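You operate a simulated robot arm through the tools that you are given. There is no shell and no other tool. Be economical: measure what you need, move in short steps, check, and stop when the job is done.

The job below is to be done with a simulated two-armed robot. You get a single attempt, and the scene is never put back.

TASK
Take the brass sensor and put it on top of the grey filter. Stack the green box that says "597" from the top of the pink table on top of the green box that says "463". Take the black elbow on the top of the pink table and put it away on the middle of the green bench. Take the red box that says "829" from the top of the purple table and leave it on the lower shelf of the blue bench. Take the shim tube with the smallest size on its label from the top of the purple table and put it on the top of the tool cart. Put the black foam on the top of the blue bench. Take the black bush and put it on top of the white box on the top of the cream table. Pull the red drawer open. The order is free. Set down upright: black elbow.

The check looks at the end state, three seconds after you hand in, the way a careful person would. Anything else that was tipped, shoved, dropped, spilled or broken makes it a failure.

THE ROBOT
Two 7-joint arms with two-finger grippers on one trunk, on a base that drives. Base frame: it is fixed to the floor where the robot stands at the start and does not move with it; the origin is under the middle of the robot, x ahead of it, y to its left, z up; the surface under the hand at the start is at about z = 850. Readings come in mm, rad, newtons and seconds.
The left shoulder is at the start at [70, 139, 1280], the right one opposite. With the tool pointing down near the work surface each hand reaches from about 440 to 740 mm from the robot's upright axis, wherever it stands, measured 20 degrees to its own side. Places, roughly: black bush (3x3x4 cm) [100, -3100, 900]; black elbow (7x4x7 cm) [400, -500, 900]; black foam (12x9x3 cm) [2400, -1900, 900]; brass sensor (4x4x5 cm) [500, -100, 900]; green box [500, -250, 1000]; grey filter [500, -250, 1000]; lower shelf of the blue bench [2400, -5900, 200]; middle of the green bench [600, 13700, 700]; red box [2250, -1250, 1000]; red drawer [-2100, -7700, 500]; shim tube [2250, -2000, 1000]; top of the blue bench [2400, -5900, 800]; top of the tool cart (22x30 cm) [-1240, -3200, 860]; white box [0, -3000, 1000]. Payload 3.43 kg a hand.
The TCP of each hand is the grasp point between the finger pads, 30 mm short of the fingertips. In the tool frame z runs along the fingers and y along their closing line. The gripper opens to 104 mm. The gripper's body begins 57 mm behind the TCP.
Orientation is that of the tool frame in the base frame, as a unit quaternion [x, y, z, w]. With the fingers straight down and closing along the base's y, the tool's x points along the base's -x, its y along +y and its z along -z.

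THE INTERFACE
- The arms move only by the tool jog_arm. It takes "left_moves", "right_moves" or both (then of equal length, played together; a hand with none holds still); each is a list of rows, each a list of 7 numbers: the gripper command, from -1 (fully open) to 1 (shut), values between in proportion, then the shift along the tool's x, y, z in mm, then the turn, a rotation vector about the tool's x, y, z in rad. In form: [[hand, tx, ty, tz, ax, ay, az], ...]. A call has 1 to 20 rows; each row is the pose to reach, as a shift and turn from the pose commanded when the call began, along the tool's axes at that moment. Rows are played at 5 a second. More than 50 mm and 0.15 rad between two rows, or a gripper value outside its range, and nothing of the call is played. Where a pose cannot be reached the arm comes as near as it can. A force on the tool above 40 N (or 10 N above the force at the start of the call, whichever is more), or a blocked arm, ends the call early, and 0.2 s more pass. Each finger travels about 45 mm/s and halts on what it meets, pressing with about 30 N; the grip force reading is that of the motor and also rises with nothing between the fingers. The clock runs only during rows and for 0.2 s after the last one: add rows that repeat a pose to give the fingers time. The reply holds the time, the measured pose of the TCP, the force on the tool along the base axes, the opening and the grip force, in the units named above and with some noise, with the torque about the TCP (base axes, N m) and any sound that the robot's microphone picked up, and new pictures: "views" is both (left out), scene, wrist or none (wrist: the cameras of the hands that moved).
- Cameras (640 x 400 px; columns grow to the right, rows downward): "scene" is now at [121.4, -23.4, 1486.4]; the picture's right is [-0.30, -0.95, 0.00], its down [-0.74, 0.23, -0.63] and it looks along [0.60, -0.19, -0.78] (base axes); focal length 269 px, centre (320, 200). "left" rides on the left gripper at [67, -18, -90] in its tool frame; the picture's right is [0.25, 0.97, 0.00], its down [-0.73, 0.19, -0.66] and it looks along [-0.64, 0.17, 0.75] (tool axes); focal length 218 px, centre (320, 200). "right" rides on the right gripper at [67, 18, -90] in its tool frame; the picture's right is [-0.25, 0.97, 0.00], its down [-0.73, -0.19, -0.66] and it looks along [-0.64, -0.17, 0.75] (tool axes); focal length 218 px, centre (320, 200). There is no depth. A picture from a camera that has moved, and an enlarged one, comes with that camera's place and axes in the base frame and with its lens.
- move_column(by): slides the trunk up (or, below 0, down) by that many mm; the arms and the scene camera ride with it, the base frame stays. It gives what a move gives, with no picture.
- steer(legs): drives the robot by 1 to 6 legs, each [ahead, left, turn to the left] in mm, mm and rad, along the robot's own axes; the way and the turn of a leg run together, so that a leg with both is an arc; at most 1500 mm and 3.142 rad a leg. The arms and the cameras ride along, it lands a little off, and it stops where it bumps. It gives what a move gives, and a new picture of the scene camera.
- aim_head(pan, tilt): turns the head with the scene camera to pan (to the left, within 1.501 rad either way) and tilt (down, from -0.506 to 1.204), counted from straight ahead of the robot. It gives what a move gives, and a new picture of the scene camera.
- inspect(camera, box): a new picture of the part [left, top, right, bottom] of that camera's present view, enlarged. The clock stands still meanwhile.
- sign_off(): hands the job in; it is judged then, once.

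Go step by step. Nothing tells you exact positions but the pictures and the camera data: compare them with the known pose of the tool, close in by small moves and look again before you grip or let go. The budget is 217 turns and 260 pictures, counting those below and the enlarged ones. Unless the task says otherwise, let go and move clear before handing in.

The tools are called after "Call:" by a JSON object that holds its "api" and its "payload". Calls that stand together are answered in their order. jog_arm: Moves the arms, as the interface text tells. Its arguments: {"type":"object","properties":{"left_moves":{"type":"array","items":{"type":"array","items":{"type":"number"}}},"right_moves":{"type":"array","items":{"type":"array","items":{"type":"number"}}},"views":{"type":"string","enum":["both","scene","wrist","none"]}},"required":[]} The other tools are called the same way: move_column (by) slides the trunk up or down; steer (legs) drives the base; aim_head (pan, tilt) turns the head that bears the scene camera; inspect (camera, box) takes an enlarged picture of a part of a camera's view; sign_off () hands the job in.

At the start:

```text
t: 0.0
left_tcp_pos: [512.8, 8.4, 1198.3]
left_tcp_rot: [0.0, 1.0, 0.0, 0.0]
left_force: [0.0, -0.4, -0.4]
left_wrist_torque: [-0.04, -0.01, 0.01]
left_width: 104.0
left_finger_force: 0.1
right_tcp_pos: [436.0, -434.6, 1095.7]
right_tcp_rot: [-0.001, 1.0, 0.0, 0.0]
right_force: [0.1, 0.4, -0.5]
right_wrist_torque: [0.01, 0.01, 0.01]
right_width: 104.0
right_finger_force: 0.1
trunk travel left (down, up): [-775.0, 165.0]
robot x, y, heading: [1.0, -1.8, -0.009]
head pan, tilt: [-0.307, 0.888]
```

scene: 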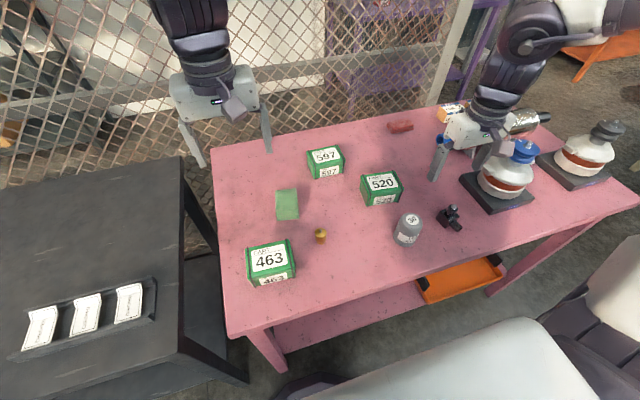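
right: 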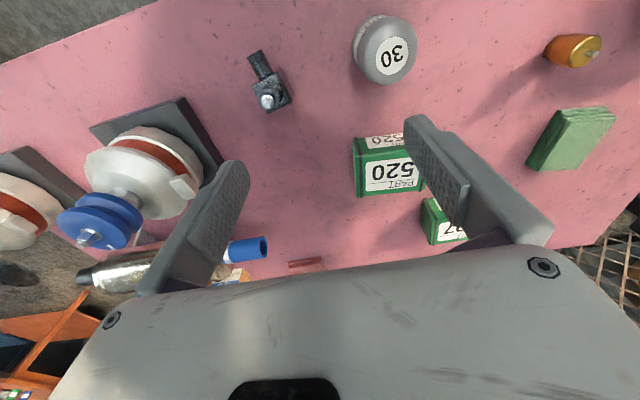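
left: 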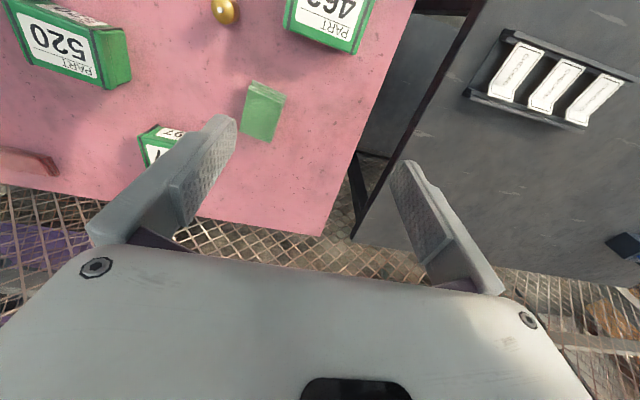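

I see the pink table with green boxes 463, 597 and 520, the brass sensor, a grey cylinder labelled 30 (the likely filter) and the black elbow. I'll look closer before moving.

Call:
{"api": "inspect", "payload": {"camera": "scene", "box": [220, 120, 500, 300]}}

Call:
{"api": "inspect", "payload": {"camera": "right", "box": [200, 0, 440, 150]}}

```text
2.22 times, centred on (360, 210) of scene
camera zoom: at [121.4, -23.4, 1486.4], right [-0.3, -0.95, 0.0], down [-0.74, 0.23, -0.63], along [0.6, -0.19, -0.78], focal length 599 px, centre (231, 178)
```

zoom: 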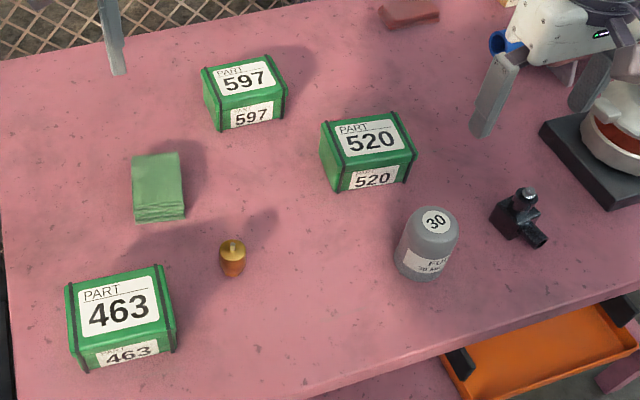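

```text
2.67 times, centred on (320, 75) of right
camera zoom: at [369.8, -417.8, 1185.6], right [0.25, 0.97, 0.0], down [0.73, -0.19, 0.66], along [0.64, -0.17, -0.75], focal length 582 px, centre (320, 533)
```

zoom: 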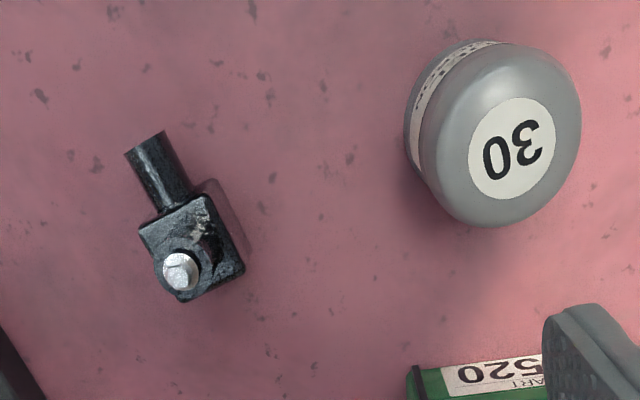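

The filter top comes out near [421, -357, 935], the sensor near [475, -136] and the elbow near [431, -498]. I'll move the left hand aside and bring the right hand over the sensor.

Call:
{"api": "jog_arm", "payload": {"left_moves": [[-1, 10, 40, 0, 0, 0, 0], [-1, 20, 80, 0, 0, 0, 0], [-1, 30, 120, 0, 0, 0, 0], [-1, 40, 160, 0, 0, 0, 0], [-1, 50, 190, 0, 0, 0, 0], [-1, 50, 190, 0, 0, 0, 0], [-1, 50, 190, 0, 0, 0, 0], [-1, 50, 190, 0, 0, 0, 0]], "right_moves": [[-1, -5, 45, 0, 0, 0, 0], [-1, -10, 90, 0, 0, 0, 0], [-1, -15, 135, 0, 0, 0, 0], [-1, -20, 180, 0, 0, 0, 0], [-1, -27, 225, 10, 0, 0, 0], [-1, -33, 265, 40, 0, 0, 0], [-1, -39, 298, 75, 0, 0, 0], [-1, -39, 298, 115, 0, 0, 0]]}}

```text
refused: row 6 steps farther than a row can; nothing moved
```

The step was slightly too long, so I'll resend it with shorter rows.

Call:
{"api": "jog_arm", "payload": {"left_moves": [[-1, 10, 40, 0, 0, 0, 0], [-1, 20, 80, 0, 0, 0, 0], [-1, 30, 120, 0, 0, 0, 0], [-1, 40, 160, 0, 0, 0, 0], [-1, 50, 190, 0, 0, 0, 0], [-1, 50, 190, 0, 0, 0, 0], [-1, 50, 190, 0, 0, 0, 0], [-1, 50, 190, 0, 0, 0, 0], [-1, 50, 190, 0, 0, 0, 0]], "right_moves": [[-1, -5, 45, 0, 0, 0, 0], [-1, -10, 90, 0, 0, 0, 0], [-1, -15, 135, 0, 0, 0, 0], [-1, -20, 180, 0, 0, 0, 0], [-1, -25, 225, 0, 0, 0, 0], [-1, -32, 265, 20, 0, 0, 0], [-1, -39, 298, 50, 0, 0, 0], [-1, -39, 298, 90, 0, 0, 0], [-1, -39, 298, 115, 0, 0, 0]]}}

```text
t: 2.0
left_tcp_pos: [467.2, 199.8, 1198.2]
left_tcp_rot: [0.0, 1.0, 0.0, 0.0]
left_force: [-0.1, -0.8, -0.4]
left_wrist_torque: [0.0, -0.02, -0.01]
left_width: 104.0
left_finger_force: 0.1
right_tcp_pos: [444.1, -191.2, 1022.0]
right_tcp_rot: [0.0, 1.0, 0.002, 0.0]
right_force: [0.0, -0.8, -0.1]
right_wrist_torque: [0.03, 0.01, 0.01]
right_width: 104.0
right_finger_force: 0.0
right hand out of reach, approached as far as the arm can: row 6, 7, 8, 9
trunk travel left (down, up): [-775.0, 165.0]
robot x, y, heading: [-1.2, -0.1, -0.002]
head pan, tilt: [-0.307, 0.888]
camera scene: at [122.7, -24.1, 1486.3], right [-0.3, -0.95, 0.0], down [-0.74, 0.23, -0.63], along [0.6, -0.19, -0.78], focal length 269 px, centre (320, 200)
camera right: at [376.9, -175.1, 1113.2], right [0.25, 0.97, 0.0], down [0.73, -0.19, 0.66], along [0.64, -0.16, -0.75], focal length 218 px, centre (320, 200)
camera left: at [400.9, 180.6, 1288.6], right [-0.25, 0.97, 0.0], down [0.73, 0.19, 0.66], along [0.64, 0.17, -0.75], focal length 218 px, centre (320, 200)
```

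scene: 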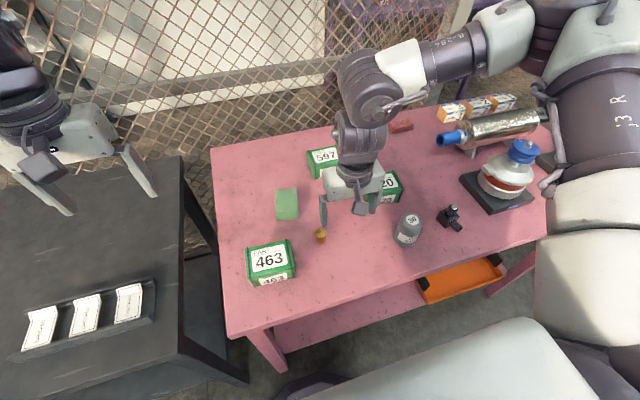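
right: 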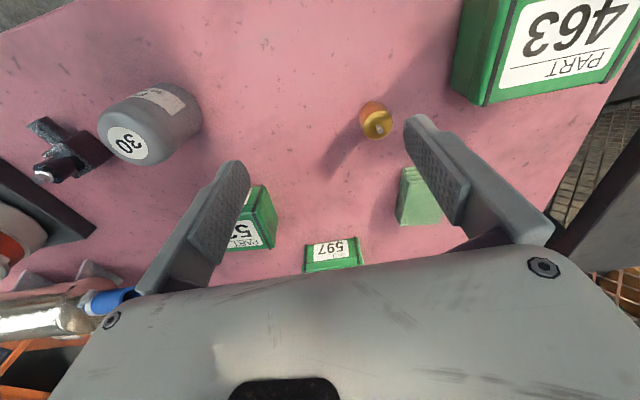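
left: 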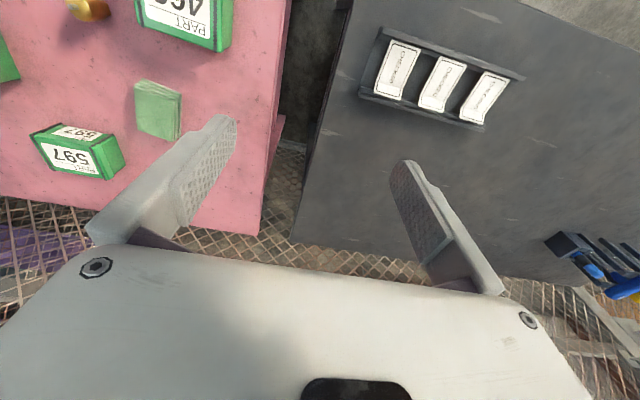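

The right arm can't reach that far across its own body. I'll shift the base left instead.

Call:
{"api": "steer", "payload": {"legs": [[0, 150, 0]]}}

```text
t: 3.4
left_tcp_pos: [466.0, 344.3, 1200.3]
left_tcp_rot: [0.002, 1.0, 0.0, -0.001]
left_force: [1.6, -0.2, 0.8]
left_wrist_torque: [0.0, -0.05, 0.01]
left_width: 104.1
left_finger_force: 0.0
right_tcp_pos: [443.4, -45.9, 1022.0]
right_tcp_rot: [0.0, 1.0, 0.002, 0.001]
right_force: [0.0, -1.8, -0.1]
right_wrist_torque: [-0.02, -0.01, 0.01]
right_width: 104.2
right_finger_force: 0.0
trunk travel left (down, up): [-775.0, 165.0]
robot x, y, heading: [-1.3, 146.9, -0.001]
head pan, tilt: [-0.307, 0.888]
camera scene: at [121.4, 121.8, 1486.4], right [-0.3, -0.95, 0.0], down [-0.74, 0.24, -0.63], along [0.6, -0.19, -0.78], focal length 269 px, centre (320, 200)
```

scene: 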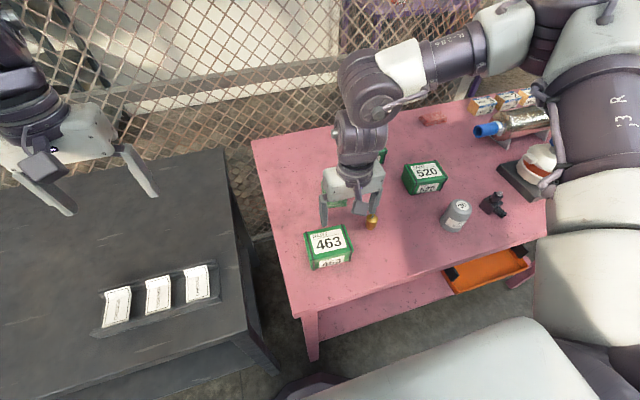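

The sensor again works out to about [476, -136]. I'll bring the right hand above it.

Call:
{"api": "jog_arm", "payload": {"right_moves": [[-1, -11, -40, 5, 0, 0, 0], [-1, -22, -75, 25, 0, 0, 0], [-1, -33, -90, 62, 0, 0, 0], [-1, -33, -90, 62, 0, 0, 0]], "views": "wrist"}}

```text
t: 4.4
left_tcp_pos: [465.1, 347.6, 1198.8]
left_tcp_rot: [0.002, 1.0, 0.0, 0.001]
left_force: [0.4, 0.0, 0.3]
left_wrist_torque: [-0.01, -0.01, 0.01]
left_width: 104.2
left_finger_force: 0.0
right_tcp_pos: [473.7, -135.2, 961.4]
right_tcp_rot: [0.001, 1.0, 0.001, 0.001]
right_force: [-0.1, 0.3, 0.0]
right_wrist_torque: [-0.03, -0.01, 0.0]
right_width: 104.2
right_finger_force: 0.0
trunk travel left (down, up): [-775.0, 165.0]
robot x, y, heading: [-2.0, 144.7, 0.002]
head pan, tilt: [-0.307, 0.888]
camera right: at [406.8, -118.2, 1051.7], right [0.25, 0.97, 0.0], down [0.73, -0.19, 0.66], along [0.64, -0.17, -0.75], focal length 218 px, centre (320, 200)
```

right: 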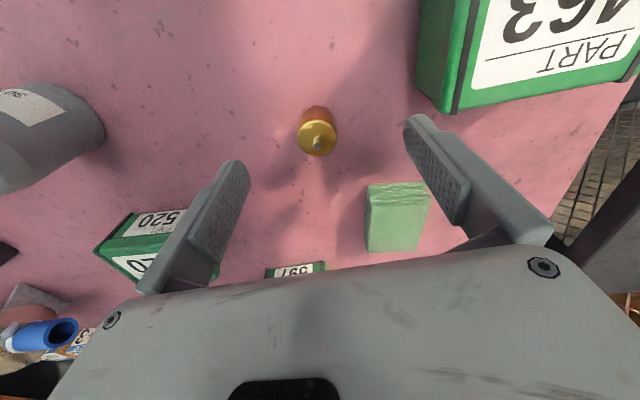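

The sensor sits at about [479, -139]. I'll descend and grip it.

Call:
{"api": "jog_arm", "payload": {"right_moves": [[-1, -5, -4, 40, 0, 0, 0], [-1, -5, -4, 77, 0, 0, 0], [-1, -5, -4, 77, 0, 0, 0], [0, -5, -4, 77, 0, 0, 0], [1, -5, -4, 77, 0, 0, 0], [1, -5, -4, 77, 0, 0, 0], [1, -5, -4, 77, 0, 0, 0], [1, -5, -4, 77, 0, 0, 0], [1, -5, -4, 77, 0, 0, 0]], "views": "wrist"}}

```text
t: 6.4
left_tcp_pos: [466.7, 346.3, 1199.3]
left_tcp_rot: [0.001, 1.0, 0.0, 0.0]
left_force: [1.3, -0.6, 0.2]
left_wrist_torque: [0.01, -0.02, 0.01]
left_width: 103.9
left_finger_force: 0.0
right_tcp_pos: [459.7, -154.7, 918.9]
right_tcp_rot: [0.001, 1.0, 0.001, 0.002]
right_force: [-0.6, 0.5, -0.7]
right_wrist_torque: [0.0, -0.01, 0.0]
right_width: 0.0
right_finger_force: 17.9
right hand out of reach, approached as far as the arm can: row 1, 2, 3, 4, 5, 6, 7, 8, 9
trunk travel left (down, up): [-775.0, 165.0]
robot x, y, heading: [1.6, 152.7, 0.003]
head pan, tilt: [-0.307, 0.888]
camera right: at [393.3, -138.0, 1010.3], right [0.25, 0.97, 0.0], down [0.73, -0.19, 0.66], along [0.64, -0.17, -0.75], focal length 218 px, centre (320, 200)
```

right: 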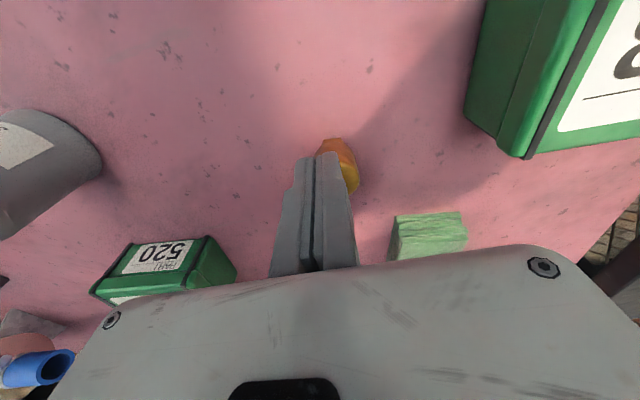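

The arm jammed short and closed on nothing beside the sensor. I'll lift straight up with the fingers shut so they don't push it, and then look.

Call:
{"api": "jog_arm", "payload": {"right_moves": [[1, 0, 0, -45, 0, 0, 0], [1, 0, 0, -90, 0, 0, 0], [0, 0, -20, -135, 0, 0, 0], [-1, 0, -40, -180, 0, 0, 0], [-1, 0, -40, -180, 0, 0, 0], [-1, 0, -40, -180, 0, 0, 0]], "views": "both"}}

```text
t: 7.8
left_tcp_pos: [467.1, 347.0, 1198.1]
left_tcp_rot: [0.0, 1.0, 0.0, 0.001]
left_force: [-0.5, -0.8, -0.3]
left_wrist_torque: [-0.01, 0.03, 0.01]
left_width: 103.9
left_finger_force: 0.0
right_tcp_pos: [460.2, -195.6, 1099.4]
right_tcp_rot: [0.001, 1.0, 0.0, 0.0]
right_force: [0.1, 0.0, -0.1]
right_wrist_torque: [0.02, -0.02, 0.01]
right_width: 87.0
right_finger_force: 0.1
trunk travel left (down, up): [-775.0, 165.0]
robot x, y, heading: [2.5, 148.2, 0.002]
head pan, tilt: [-0.307, 0.888]
camera scene: at [122.1, 124.6, 1486.3], right [-0.3, -0.95, 0.0], down [-0.74, 0.24, -0.63], along [0.6, -0.19, -0.78], focal length 269 px, centre (320, 200)
camera right: at [392.8, -179.0, 1190.0], right [0.25, 0.97, 0.0], down [0.73, -0.19, 0.66], along [0.64, -0.17, -0.75], focal length 218 px, centre (320, 200)
```

scene: 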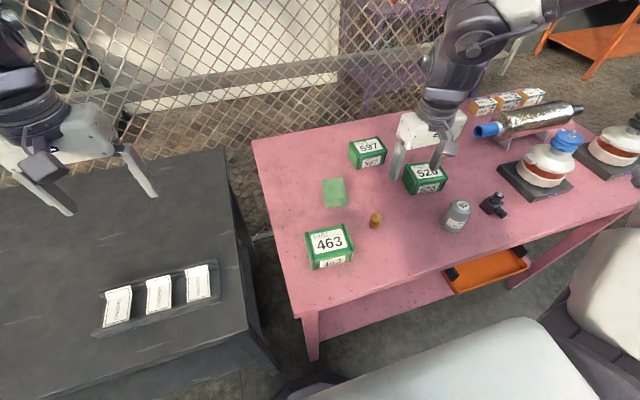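
right: 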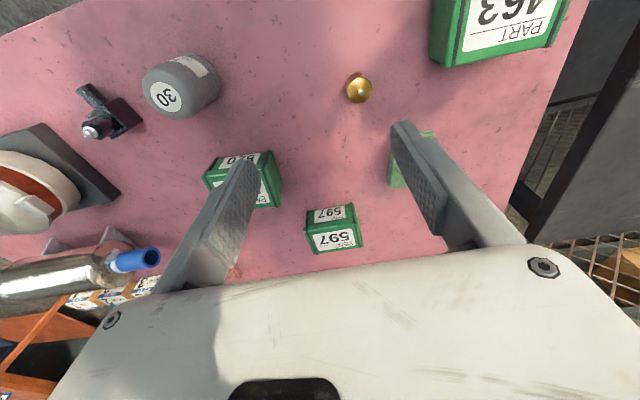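

The sensor is still standing. I'll drive the base so the sensor is at a better distance and bearing for the right arm.

Call:
{"api": "steer", "payload": {"legs": [[-80, -85, 0]]}}

Call:
{"api": "jog_arm", "payload": {"right_moves": [[-1, -25, 35, 20, 0, 0, 0], [-1, -50, 70, 45, 0, 0, 0], [-1, -75, 105, 70, 0, 0, 0], [-1, -99, 141, 95, 0, 0, 0], [-1, -99, 141, 140, 0, 0, 0], [-1, -99, 141, 140, 0, 0, 0]], "views": "wrist"}}

```text
t: 9.0
left_tcp_pos: [387.8, 262.5, 1198.6]
left_tcp_rot: [0.001, 1.0, -0.001, 0.0]
left_force: [0.2, -0.1, -0.9]
left_wrist_torque: [-0.03, -0.01, -0.01]
left_width: 103.8
left_finger_force: 0.0
right_tcp_pos: [379.2, -281.0, 1100.4]
right_tcp_rot: [0.001, 1.0, 0.0, -0.001]
right_force: [0.5, 1.1, -0.9]
right_wrist_torque: [-0.02, 0.02, -0.02]
right_width: 104.1
right_finger_force: 0.1
trunk travel left (down, up): [-775.0, 165.0]
robot x, y, heading: [-78.7, 62.0, -0.003]
head pan, tilt: [-0.307, 0.888]
camera scene: at [43.0, 40.3, 1486.2], right [-0.3, -0.95, 0.0], down [-0.74, 0.24, -0.63], along [0.6, -0.19, -0.78], focal length 269 px, centre (320, 200)
```

scene: 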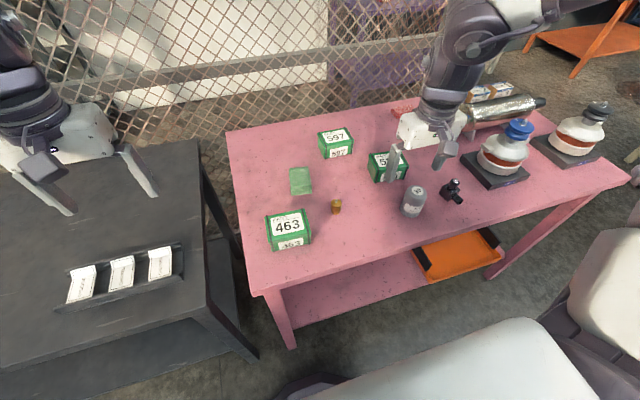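

```text
t: 10.4
left_tcp_pos: [387.8, 259.3, 1199.0]
left_tcp_rot: [0.001, 1.0, 0.0, 0.0]
left_force: [-0.1, -0.1, -0.6]
left_wrist_torque: [0.03, 0.0, 0.0]
left_width: 104.0
left_finger_force: 0.0
right_tcp_pos: [432.0, -188.5, 1000.7]
right_tcp_rot: [0.001, 1.0, 0.002, 0.001]
right_force: [-0.5, 0.3, 0.3]
right_wrist_torque: [0.02, -0.01, -0.01]
right_width: 104.1
right_finger_force: 0.1
right hand out of reach, approached as far as the arm can: row 3, 4, 5, 6
trunk travel left (down, up): [-775.0, 165.0]
robot x, y, heading: [-80.5, 60.1, -0.0]
head pan, tilt: [-0.307, 0.888]
camera right: at [363.7, -171.9, 1091.5], right [0.25, 0.97, 0.0], down [0.73, -0.19, 0.66], along [0.64, -0.16, -0.75], focal length 218 px, centre (320, 200)
```

right: 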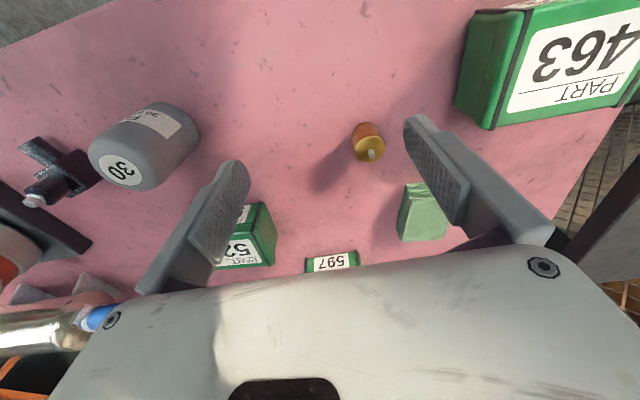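

The limit looks like a wrist joint, tied to the fixed hand yaw. The sensor is round, so I'll turn the hand counter-clockwise while moving in.

Call:
{"api": "jog_arm", "payload": {"right_moves": [[-1, 0, 0, 0, 0, 0, -0.14], [-1, 0, 0, 0, 0, 0, -0.28], [-1, 0, 0, 0, 0, 0, -0.42], [-1, 0, 0, 0, 0, 0, -0.56], [-1, -16, 16, 13, 0, 0, -0.7], [-1, -32, 32, 26, 0, 0, -0.7], [-1, -47, 49, 40, 0, 0, -0.7], [-1, -47, 49, 40, 0, 0, -0.7]], "views": "wrist"}}

```text
t: 12.2
left_tcp_pos: [386.1, 261.3, 1198.3]
left_tcp_rot: [0.001, 1.0, 0.0, 0.0]
left_force: [0.0, 0.1, -0.5]
left_wrist_torque: [-0.02, 0.01, -0.02]
left_width: 103.9
left_finger_force: 0.1
right_tcp_pos: [431.1, -187.7, 1001.5]
right_tcp_rot: [-0.342, 0.94, 0.001, 0.003]
right_force: [0.1, 0.1, -0.6]
right_wrist_torque: [0.0, 0.0, 0.0]
right_width: 104.3
right_finger_force: 0.1
right hand out of reach, approached as far as the arm can: row 5, 6, 7, 8
trunk travel left (down, up): [-775.0, 165.0]
robot x, y, heading: [-77.2, 63.4, 0.002]
head pan, tilt: [-0.307, 0.888]
camera right: at [368.5, -219.0, 1092.2], right [-0.43, 0.9, 0.0], down [0.68, 0.32, 0.66], along [0.6, 0.28, -0.75], focal length 218 px, centre (320, 200)
```

right: 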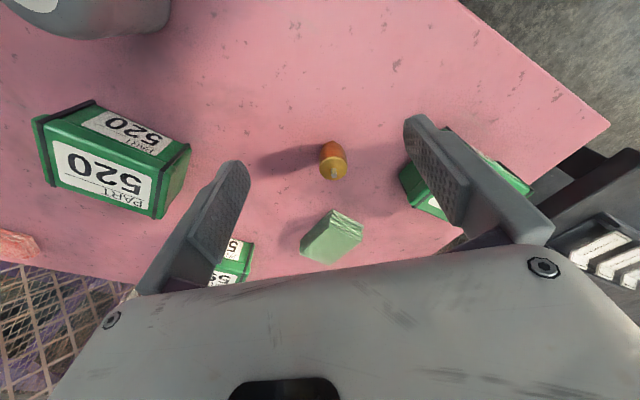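

Yaw wasn't the limit, so the arm posture is. I'll go back to a posture like the starting one and use the base and trunk to bring the hand down over the sensor.

Call:
{"api": "jog_arm", "payload": {"right_moves": [[-1, 0, 0, -40, 0, 0, 0.14], [-1, 18, -10, -80, 0, 0, 0.28], [-1, 36, -20, -98, 0, 0, 0.42], [-1, 55, -31, -98, 0, 0, 0.56], [-1, 73, -42, -98, 0, 0, 0.7], [-1, 73, -42, -98, 0, 0, 0.7]], "views": "none"}}

Call:
{"api": "steer", "payload": {"legs": [[80, 128, 0]]}}

```text
t: 13.6
left_tcp_pos: [387.6, 260.2, 1198.7]
left_tcp_rot: [0.001, 1.0, 0.001, 0.0]
left_force: [0.2, -0.1, 0.7]
left_wrist_torque: [-0.03, -0.01, -0.02]
left_width: 103.8
left_finger_force: 0.0
right_tcp_pos: [401.0, -269.6, 1095.5]
right_tcp_rot: [0.002, 1.0, 0.002, 0.001]
right_force: [-0.7, -0.9, 0.7]
right_wrist_torque: [0.02, 0.01, -0.01]
right_width: 103.9
right_finger_force: 0.1
trunk travel left (down, up): [-775.0, 165.0]
robot x, y, heading: [-74.9, 58.5, 0.0]
head pan, tilt: [-0.307, 0.888]
```

```text
t: 15.0
left_tcp_pos: [465.1, 384.0, 1200.3]
left_tcp_rot: [0.002, 1.0, 0.0, 0.001]
left_force: [-0.4, -0.1, -0.4]
left_wrist_torque: [0.06, -0.01, -0.01]
left_width: 104.1
left_finger_force: 0.1
right_tcp_pos: [480.6, -146.1, 1095.5]
right_tcp_rot: [0.002, 1.0, 0.002, 0.0]
right_force: [-0.2, 0.4, -0.2]
right_wrist_torque: [0.04, -0.02, -0.02]
right_width: 103.9
right_finger_force: 0.0
trunk travel left (down, up): [-775.0, 165.0]
robot x, y, heading: [0.3, 187.5, -0.004]
head pan, tilt: [-0.307, 0.888]
camera scene: at [119.7, 161.9, 1486.5], right [-0.31, -0.95, 0.0], down [-0.74, 0.24, -0.63], along [0.6, -0.19, -0.78], focal length 269 px, centre (320, 200)
```

scene: 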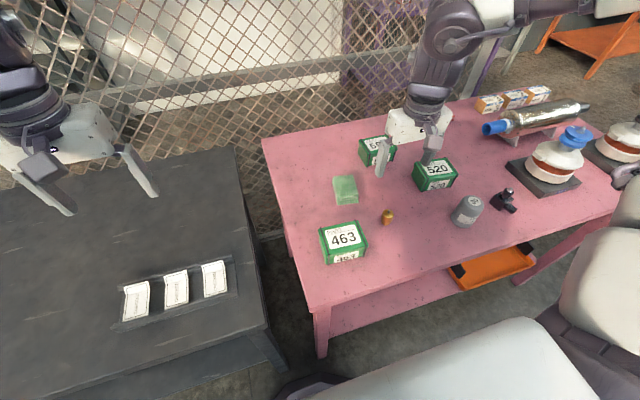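

The hand is above the sensor. I'll lower the trunk and check the view.

Call:
{"api": "move_column", "payload": {"by": -150}}

Call:
{"api": "jog_arm", "payload": {"right_moves": [[-1, 0, 5, 5, 0, 0, 0], [-1, 0, 7, 5, 0, 0, 0]], "views": "wrist"}}

```text
t: 16.7
left_tcp_pos: [465.4, 385.4, 1049.4]
left_tcp_rot: [0.002, 1.0, 0.0, 0.0]
left_force: [-0.2, 0.4, -0.1]
left_wrist_torque: [-0.01, 0.02, 0.04]
left_width: 104.1
left_finger_force: 0.0
right_tcp_pos: [480.9, -144.9, 946.3]
right_tcp_rot: [0.001, 1.0, 0.001, 0.0]
right_force: [-0.5, 0.3, -0.6]
right_wrist_torque: [-0.01, -0.01, -0.02]
right_width: 104.1
right_finger_force: 0.1
trunk travel left (down, up): [-625.0, 315.0]
robot x, y, heading: [-0.5, 189.1, -0.005]
head pan, tilt: [-0.307, 0.888]
```

```text
t: 17.3
left_tcp_pos: [465.4, 386.4, 1049.7]
left_tcp_rot: [0.001, 1.0, 0.0, 0.0]
left_force: [0.6, -0.2, 0.5]
left_wrist_torque: [0.01, 0.01, 0.02]
left_width: 104.0
left_finger_force: 0.0
right_tcp_pos: [481.3, -138.5, 939.9]
right_tcp_rot: [0.002, 1.0, 0.001, -0.001]
right_force: [0.5, 0.9, 0.2]
right_wrist_torque: [0.01, -0.01, -0.01]
right_width: 104.1
right_finger_force: 0.1
trunk travel left (down, up): [-625.0, 315.0]
robot x, y, heading: [0.7, 183.7, -0.005]
head pan, tilt: [-0.307, 0.888]
camera right: at [414.7, -121.8, 1031.9], right [0.26, 0.97, 0.0], down [0.73, -0.19, 0.66], along [0.64, -0.17, -0.75], focal length 218 px, centre (320, 200)
```

right: 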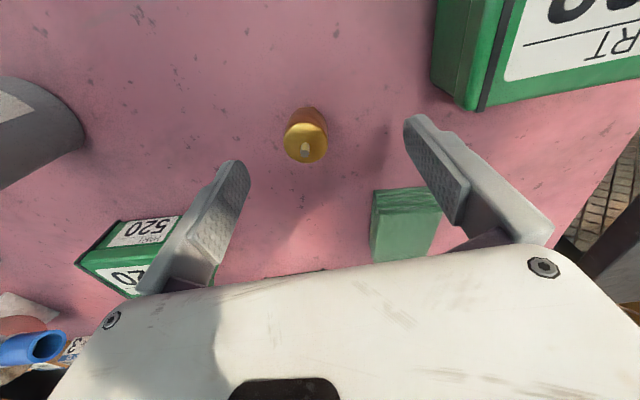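

The sensor is about 9 mm to the -y side of the grip centre. I'll correct that, descend and close.

Call:
{"api": "jog_arm", "payload": {"right_moves": [[-1, 2, -9, 28, 0, 0, 0], [-1, 2, -9, 56, 0, 0, 0], [-1, 2, -9, 56, 0, 0, 0], [-1, 2, -9, 56, 0, 0, 0]], "views": "wrist"}}

```text
t: 18.3
left_tcp_pos: [463.6, 386.1, 1050.5]
left_tcp_rot: [0.002, 1.0, -0.001, 0.003]
left_force: [-0.1, 0.2, -0.3]
left_wrist_torque: [0.01, 0.0, 0.03]
left_width: 104.2
left_finger_force: 0.1
right_tcp_pos: [479.8, -148.3, 888.8]
right_tcp_rot: [0.003, 1.0, 0.0, 0.006]
right_force: [4.3, -7.4, 36.7]
right_wrist_torque: [0.16, 0.19, -0.44]
right_width: 101.9
right_finger_force: 0.0
trunk travel left (down, up): [-625.0, 315.0]
robot x, y, heading: [1.9, 186.3, -0.003]
head pan, tilt: [-0.307, 0.888]
camera right: at [411.6, -131.0, 979.1], right [0.26, 0.97, 0.0], down [0.72, -0.19, 0.66], along [0.64, -0.17, -0.75], focal length 218 px, centre (320, 200)
```

right: 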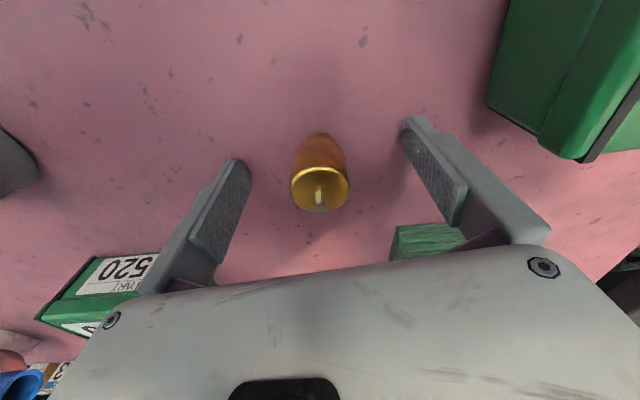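

The fingertips touch the table at a TCP height of about 889. I'll raise 4 mm and close.

Call:
{"api": "jog_arm", "payload": {"right_moves": [[-1, 0, 0, -7, 0, 0, 0], [0, 0, 0, -7, 0, 0, 0], [1, 0, 0, -7, 0, 0, 0], [1, 0, 0, -7, 0, 0, 0], [1, 0, 0, -7, 0, 0, 0], [1, 0, 0, -7, 0, 0, 0], [1, 0, 0, -7, 0, 0, 0]], "views": "wrist"}}

```text
t: 19.9
left_tcp_pos: [466.6, 386.4, 1048.4]
left_tcp_rot: [0.002, 1.0, 0.0, 0.0]
left_force: [0.1, 0.4, -0.8]
left_wrist_torque: [0.02, 0.01, 0.01]
left_width: 103.9
left_finger_force: 0.0
right_tcp_pos: [480.4, -148.2, 891.7]
right_tcp_rot: [0.001, 1.0, 0.002, 0.001]
right_force: [-0.4, -0.4, -0.2]
right_wrist_torque: [-0.02, -0.09, 0.03]
right_width: 30.5
right_finger_force: 29.5
trunk travel left (down, up): [-625.0, 315.0]
robot x, y, heading: [-1.4, 191.9, -0.002]
head pan, tilt: [-0.307, 0.888]
camera right: at [413.2, -131.3, 982.4], right [0.26, 0.97, 0.0], down [0.73, -0.19, 0.66], along [0.64, -0.17, -0.75], focal length 218 px, centre (320, 200)
```

right: 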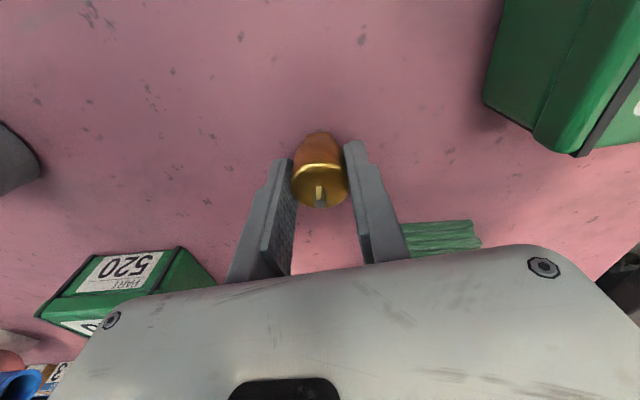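

The sensor is gripped at 30 mm width. I'll lift it, then drive sideways over to the filter.

Call:
{"api": "jog_arm", "payload": {"right_moves": [[1, 0, 0, -40, 0, 0, 0], [1, 0, 0, -80, 0, 0, 0], [1, 0, 0, -120, 0, 0, 0], [1, 0, 0, -140, 0, 0, 0]], "views": "none"}}

Call:
{"api": "steer", "payload": {"legs": [[-50, -205, 0]]}}

Call:
{"api": "jog_arm", "payload": {"right_moves": [[1, 0, 0, 0, 0, 0, 0]], "views": "wrist"}}

```text
t: 20.9
left_tcp_pos: [465.4, 385.6, 1048.9]
left_tcp_rot: [0.001, 1.0, -0.001, 0.0]
left_force: [0.4, -0.1, 0.1]
left_wrist_torque: [0.0, 0.0, 0.0]
left_width: 104.0
left_finger_force: 0.1
right_tcp_pos: [479.4, -147.4, 1031.8]
right_tcp_rot: [0.003, 1.0, 0.0, 0.001]
right_force: [0.5, -0.3, -1.0]
right_wrist_torque: [-0.03, 0.01, 0.03]
right_width: 30.5
right_finger_force: 30.7
trunk travel left (down, up): [-625.0, 315.0]
robot x, y, heading: [-0.6, 186.6, -0.006]
head pan, tilt: [-0.307, 0.888]
```

```text
t: 22.6
left_tcp_pos: [416.8, 180.9, 1047.8]
left_tcp_rot: [0.002, 1.0, 0.0, 0.0]
left_force: [-0.4, 0.1, 0.4]
left_wrist_torque: [-0.01, 0.01, 0.03]
left_width: 104.0
left_finger_force: 0.0
right_tcp_pos: [431.0, -352.4, 1030.1]
right_tcp_rot: [0.001, 1.0, 0.001, 0.001]
right_force: [0.0, 0.4, -1.2]
right_wrist_torque: [0.01, 0.03, -0.03]
right_width: 30.6
right_finger_force: 29.9
trunk travel left (down, up): [-625.0, 315.0]
robot x, y, heading: [-47.5, -16.1, -0.003]
head pan, tilt: [-0.307, 0.888]
camera scene: at [72.0, -39.8, 1336.4], right [-0.31, -0.95, 0.0], down [-0.74, 0.24, -0.63], along [0.6, -0.19, -0.78], focal length 269 px, centre (320, 200)
```

scene: 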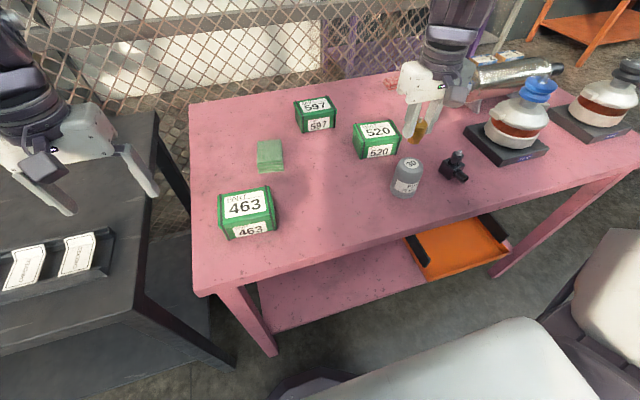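

```text
t: 23.0
left_tcp_pos: [416.9, 181.8, 1048.5]
left_tcp_rot: [0.001, 1.0, -0.001, -0.001]
left_force: [-0.2, -0.2, -0.2]
left_wrist_torque: [-0.02, 0.02, -0.02]
left_width: 104.3
left_finger_force: 0.0
right_tcp_pos: [431.7, -352.2, 1030.4]
right_tcp_rot: [0.002, 1.0, 0.0, 0.0]
right_force: [0.6, -0.5, -0.7]
right_wrist_torque: [-0.01, 0.0, 0.03]
right_width: 30.1
right_finger_force: 29.9
trunk travel left (down, up): [-625.0, 315.0]
robot x, y, heading: [-48.8, -18.6, -0.002]
head pan, tilt: [-0.307, 0.888]
camera right: at [363.9, -335.9, 1121.5], right [0.26, 0.97, 0.0], down [0.73, -0.19, 0.66], along [0.64, -0.17, -0.75], focal length 218 px, centre (320, 200)
```

right: 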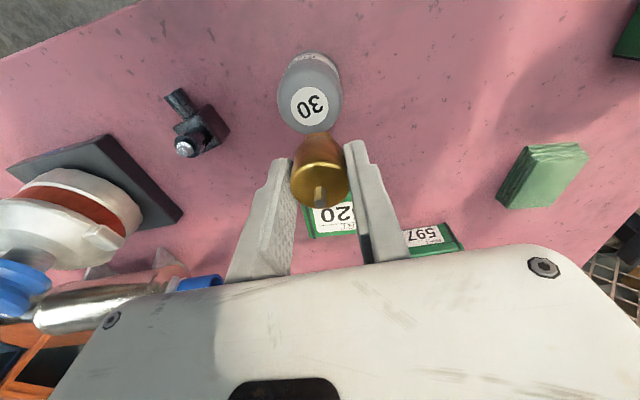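

The filter top centre is about [419, -360] and the sensor is about 9 mm off in x and 8 in y. I'll correct that, lower partway and look from the side.

Call:
{"api": "jog_arm", "payload": {"right_moves": [[1, 9, -8, 0, 0, 0, 0], [1, 9, -8, 42, 0, 0, 0], [1, 9, -8, 42, 0, 0, 0]], "views": "both"}}

Call:
{"api": "inspect", "payload": {"camera": "scene", "box": [360, 90, 480, 210]}}

```text
t: 23.8
left_tcp_pos: [417.0, 181.1, 1049.7]
left_tcp_rot: [0.002, 1.0, 0.0, 0.0]
left_force: [-0.2, 0.9, 0.4]
left_wrist_torque: [0.01, 0.0, 0.02]
left_width: 104.1
left_finger_force: 0.1
right_tcp_pos: [420.7, -361.0, 986.4]
right_tcp_rot: [0.002, 1.0, 0.001, 0.001]
right_force: [-0.3, 0.1, -1.1]
right_wrist_torque: [0.0, -0.02, 0.01]
right_width: 30.3
right_finger_force: 29.7
trunk travel left (down, up): [-625.0, 315.0]
robot x, y, heading: [-50.7, -20.1, -0.007]
head pan, tilt: [-0.307, 0.888]
camera scene: at [71.2, -40.1, 1336.5], right [-0.31, -0.95, 0.0], down [-0.74, 0.24, -0.63], along [0.6, -0.19, -0.78], focal length 269 px, centre (320, 200)
camera right: at [353.0, -344.7, 1076.3], right [0.26, 0.97, 0.0], down [0.73, -0.19, 0.66], along [0.64, -0.17, -0.75], focal length 218 px, centre (320, 200)
```

scene: 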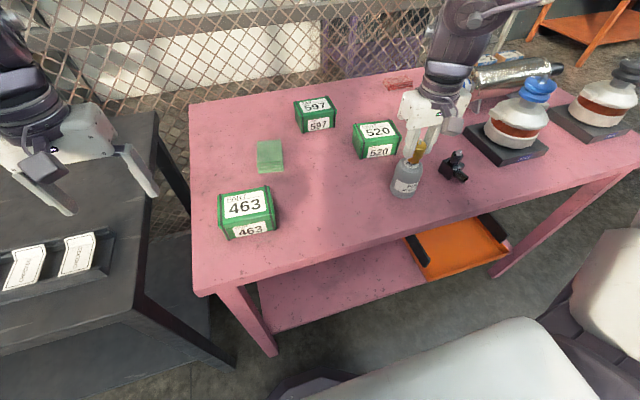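
right: 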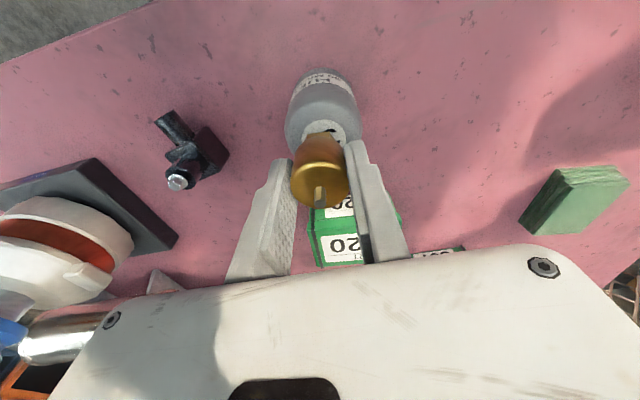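

```text
3.33 times, centred on (420, 150) of scene
camera zoom: at [71.2, -40.1, 1336.5], right [-0.31, -0.95, 0.0], down [-0.74, 0.24, -0.63], along [0.6, -0.19, -0.78], focal length 898 px, centre (-13, 367)
```

zoom: 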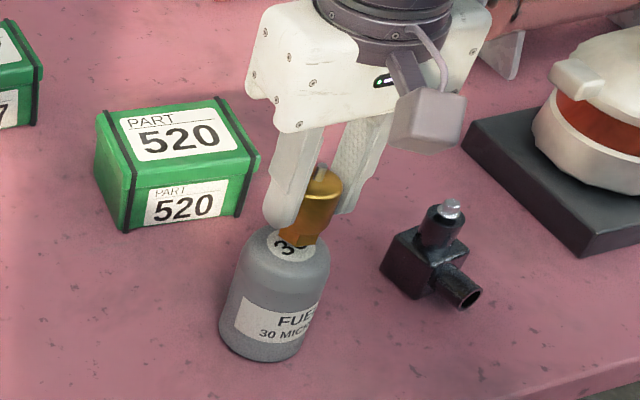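

The alignment looks good, so I'll lower until contact.

Call:
{"api": "jog_arm", "payload": {"right_moves": [[1, 0, 0, 6, 0, 0, 0], [1, 0, 0, 11, 0, 0, 0], [1, 0, 0, 14, 0, 0, 0]], "views": "wrist"}}

Call:
{"api": "inspect", "payload": {"camera": "scene", "box": [360, 90, 480, 210]}}

```text
t: 24.6
left_tcp_pos: [416.2, 180.9, 1048.9]
left_tcp_rot: [0.002, 1.0, 0.0, 0.0]
left_force: [0.6, 0.5, -0.4]
left_wrist_torque: [0.03, 0.03, 0.02]
left_width: 104.0
left_finger_force: 0.1
right_tcp_pos: [419.5, -361.9, 973.5]
right_tcp_rot: [0.002, 1.0, 0.001, 0.001]
right_force: [0.3, 0.0, 3.2]
right_wrist_torque: [0.0, 0.02, 0.0]
right_width: 30.3
right_finger_force: 29.7
trunk travel left (down, up): [-625.0, 315.0]
robot x, y, heading: [-47.8, -15.9, -0.003]
head pan, tilt: [-0.307, 0.888]
camera right: at [352.9, -344.8, 1064.1], right [0.26, 0.97, 0.0], down [0.73, -0.19, 0.66], along [0.64, -0.17, -0.75], focal length 218 px, centre (320, 200)
```

right: 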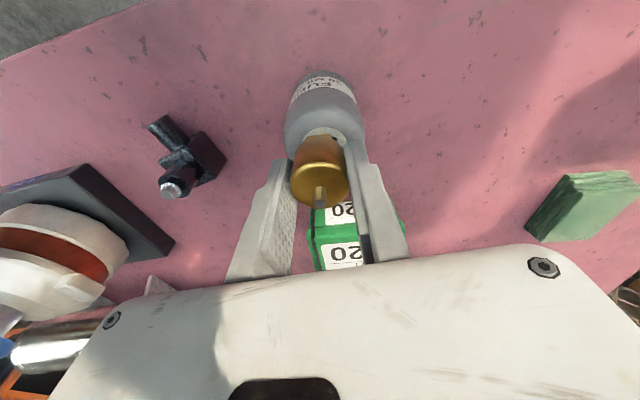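

```text
3.33 times, centred on (420, 150) of scene
camera zoom: at [71.3, -40.4, 1336.5], right [-0.31, -0.95, 0.0], down [-0.74, 0.24, -0.63], along [0.6, -0.19, -0.78], focal length 898 px, centre (-13, 367)
```

zoom: 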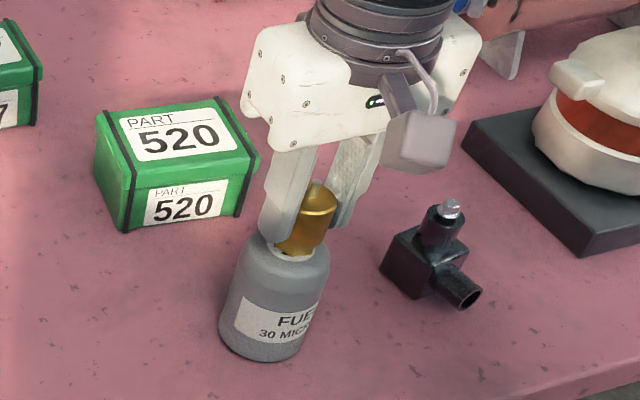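

Light contact, and it looks well centred. I'll release gently and rise.

Call:
{"api": "jog_arm", "payload": {"right_moves": [[0.3, 0, 0, 0, 0, 0, 0], [0, 0, 0, 0, 0, 0, 0], [0, 0, 0, 0, 0, 0, 0], [-0.2, 0, 0, 0, 0, 0, 0], [-0.2, 0, 0, -30, 0, 0, 0], [-0.2, 0, 0, -70, 0, 0, 0], [-1, 0, 0, -110, 0, 0, 0], [-1, 0, 0, -120, 0, 0, 0]], "views": "both"}}

```text
t: 26.4
left_tcp_pos: [417.4, 181.3, 1048.1]
left_tcp_rot: [0.002, 1.0, 0.0, -0.001]
left_force: [0.7, 0.3, 0.2]
left_wrist_torque: [-0.01, 0.01, -0.03]
left_width: 103.9
left_finger_force: 0.0
right_tcp_pos: [419.6, -359.3, 1095.4]
right_tcp_rot: [0.002, 1.0, 0.0, 0.0]
right_force: [-0.1, 0.7, 0.3]
right_wrist_torque: [0.0, 0.0, 0.01]
right_width: 104.1
right_finger_force: 0.0
trunk travel left (down, up): [-625.0, 315.0]
robot x, y, heading: [-46.6, -15.4, -0.002]
head pan, tilt: [-0.307, 0.888]
camera scene: at [72.2, -40.8, 1336.3], right [-0.31, -0.95, 0.0], down [-0.74, 0.24, -0.63], along [0.6, -0.19, -0.78], focal length 269 px, centre (320, 200)
camera right: at [353.0, -343.3, 1186.0], right [0.26, 0.97, 0.0], down [0.73, -0.19, 0.66], along [0.64, -0.17, -0.75], focal length 218 px, centre (320, 200)
```

scene: 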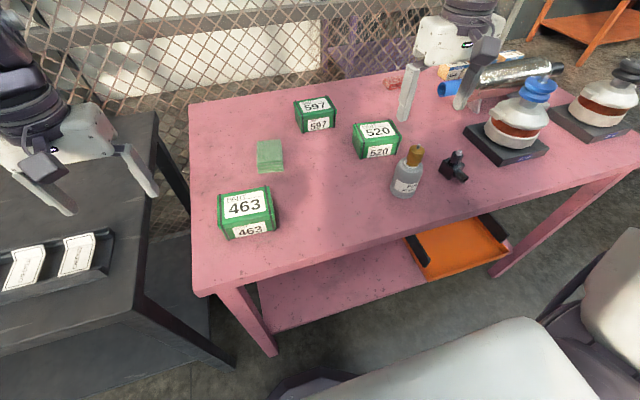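
right: 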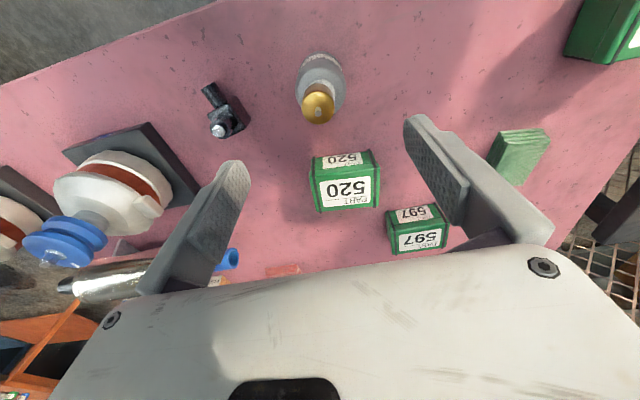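

The sensor is standing on the filter. Next is box 597, so I'll zoom in on it.

Call:
{"api": "inspect", "payload": {"camera": "scene", "box": [200, 80, 360, 250]}}

Call:
{"api": "inspect", "payload": {"camera": "right", "box": [290, 130, 470, 270]}}

```text
2.35 times, centred on (280, 165) of scene
camera zoom: at [72.2, -40.8, 1336.3], right [-0.31, -0.95, 0.0], down [-0.74, 0.24, -0.63], along [0.6, -0.19, -0.78], focal length 634 px, centre (414, 282)
```

zoom: 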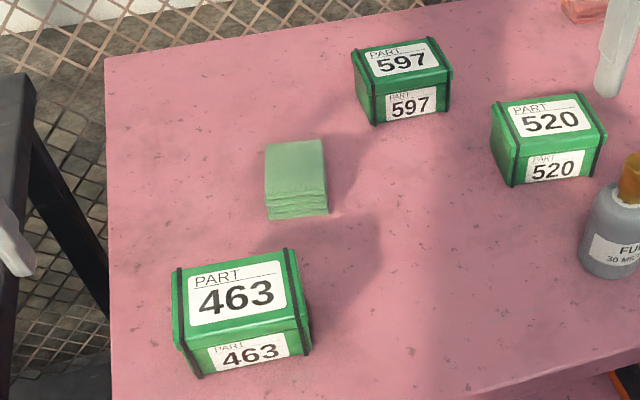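

```text
2.86 times, centred on (380, 200) of right
camera zoom: at [353.0, -343.3, 1186.0], right [0.26, 0.97, 0.0], down [0.73, -0.19, 0.66], along [0.64, -0.17, -0.75], focal length 624 px, centre (149, 200)
```

zoom: 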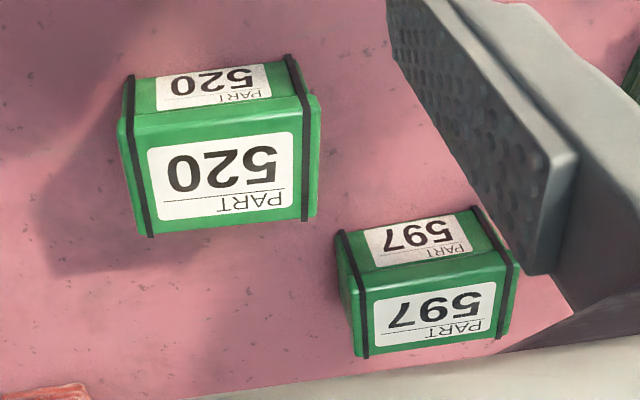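

Box 597 measures about 105 x 75 x 46 mm, centred near [742, -238], and is almost square to the axes. I'll grip it across its depth, so the right hand turns 90° first and then the base moves forward carefully.

Call:
{"api": "jog_arm", "payload": {"right_moves": [[-1, 0, 0, 0, 0, 0, -0.143], [-1, 0, 0, 0, 0, 0, -0.286], [-1, 0, 0, 0, 0, 0, -0.429], [-1, 0, 0, 0, 0, 0, -0.571], [-1, 0, 0, 0, 0, 0, -0.714], [-1, 0, 0, 0, 0, 0, -0.857], [-1, 0, 0, 0, 0, 0, -1.0], [-1, 0, 0, 0, 0, 0, -1.143], [-1, 0, 0, 0, 0, 0, -1.286], [-1, 0, 0, 0, 0, 0, -1.429], [-1, 0, 0, 0, 0, 0, -1.571], [-1, 0, 0, 0, 0, 0, -1.571]], "views": "none"}}

Call:
{"api": "steer", "payload": {"legs": [[80, 48, 0]]}}

```text
t: 29.0
left_tcp_pos: [416.3, 180.7, 1048.5]
left_tcp_rot: [0.002, 1.0, 0.0, 0.0]
left_force: [-0.8, 1.0, 0.2]
left_wrist_torque: [0.03, 0.03, -0.01]
left_width: 104.1
left_finger_force: 0.1
right_tcp_pos: [421.8, -361.3, 1094.8]
right_tcp_rot: [-0.707, 0.708, -0.001, 0.002]
right_force: [-0.4, 0.2, 0.0]
right_wrist_torque: [0.02, 0.01, 0.02]
right_width: 103.9
right_finger_force: 0.1
trunk travel left (down, up): [-625.0, 315.0]
robot x, y, heading: [-48.5, -19.5, -0.002]
head pan, tilt: [-0.307, 0.888]
```

```text
t: 30.1
left_tcp_pos: [497.4, 227.6, 1048.5]
left_tcp_rot: [0.0, 1.0, 0.001, 0.0]
left_force: [0.9, -0.8, 0.2]
left_wrist_torque: [-0.01, 0.0, 0.02]
left_width: 103.9
left_finger_force: 0.1
right_tcp_pos: [503.8, -315.5, 1094.5]
right_tcp_rot: [-0.706, 0.708, 0.0, 0.001]
right_force: [0.5, -0.3, 0.1]
right_wrist_torque: [0.01, 0.02, 0.03]
right_width: 103.7
right_finger_force: 0.0
trunk travel left (down, up): [-625.0, 315.0]
robot x, y, heading: [27.3, 31.9, -0.0]
head pan, tilt: [-0.307, 0.888]
camera scene: at [152.7, 6.6, 1336.5], right [-0.3, -0.95, 0.0], down [-0.74, 0.24, -0.63], along [0.6, -0.19, -0.78], focal length 269 px, centre (320, 200)
```

scene: 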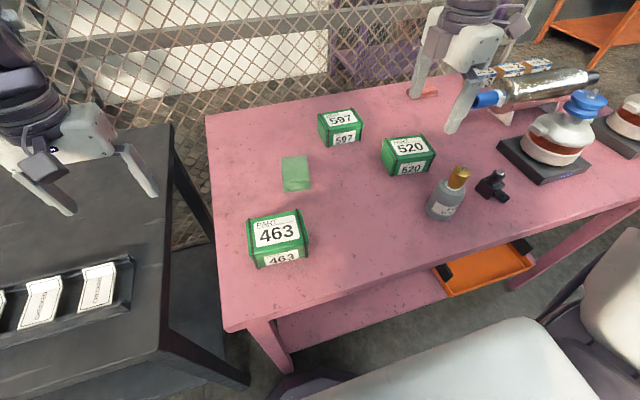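

Now I'll extend the right hand over 597 at a safe height.

Call:
{"api": "jog_arm", "payload": {"right_moves": [[-1, -14, -44, 5, 0, 0, 0], [-1, -28, -88, 10, 0, 0, 0], [-1, -42, -132, 20, 0, 0, 0], [-1, -56, -176, 30, 0, 0, 0], [-1, -70, -215, 40, 0, 0, 0], [-1, -77, -238, 50, 0, 0, 0], [-1, -77, -238, 50, 0, 0, 0], [-1, -77, -238, 50, 0, 0, 0]], "views": "both"}}

```text
t: 31.9
left_tcp_pos: [499.0, 227.6, 1049.1]
left_tcp_rot: [0.002, 1.0, 0.0, 0.001]
left_force: [0.2, -0.9, -0.3]
left_wrist_torque: [-0.02, -0.02, 0.0]
left_width: 103.9
left_finger_force: 0.1
right_tcp_pos: [603.0, -289.8, 1005.2]
right_tcp_rot: [-0.706, 0.708, 0.0, 0.003]
right_force: [-0.5, -0.1, -0.4]
right_wrist_torque: [0.04, 0.02, 0.0]
right_width: 104.0
right_finger_force: 0.0
right hand out of reach, approached as far as the arm can: row 2, 3, 4, 5, 6, 7, 8
trunk travel left (down, up): [-625.0, 315.0]
robot x, y, heading: [30.3, 27.5, -0.0]
head pan, tilt: [-0.307, 0.888]
camera scene: at [153.1, 7.0, 1336.4], right [-0.3, -0.95, 0.0], down [-0.74, 0.24, -0.63], along [0.6, -0.19, -0.78], focal length 269 px, centre (320, 200)
camera right: at [584.5, -358.2, 1094.7], right [-0.97, 0.26, 0.0], down [0.19, 0.73, 0.66], along [0.17, 0.64, -0.75], focal length 218 px, centre (320, 200)
```

scene: 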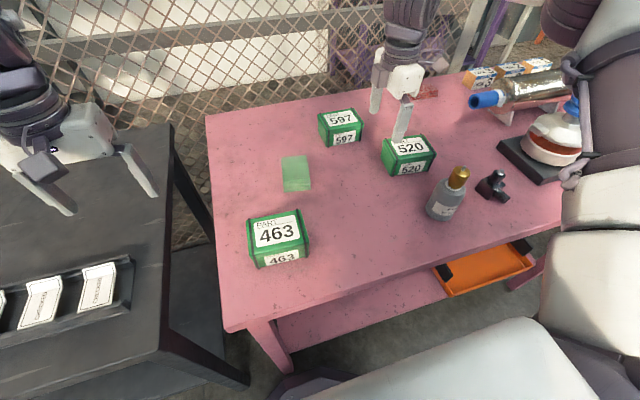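
right: 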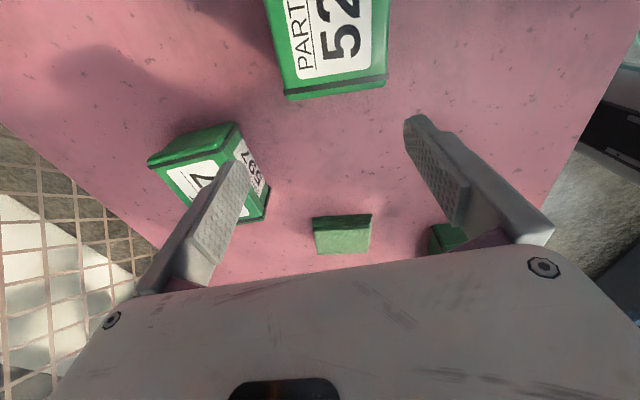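

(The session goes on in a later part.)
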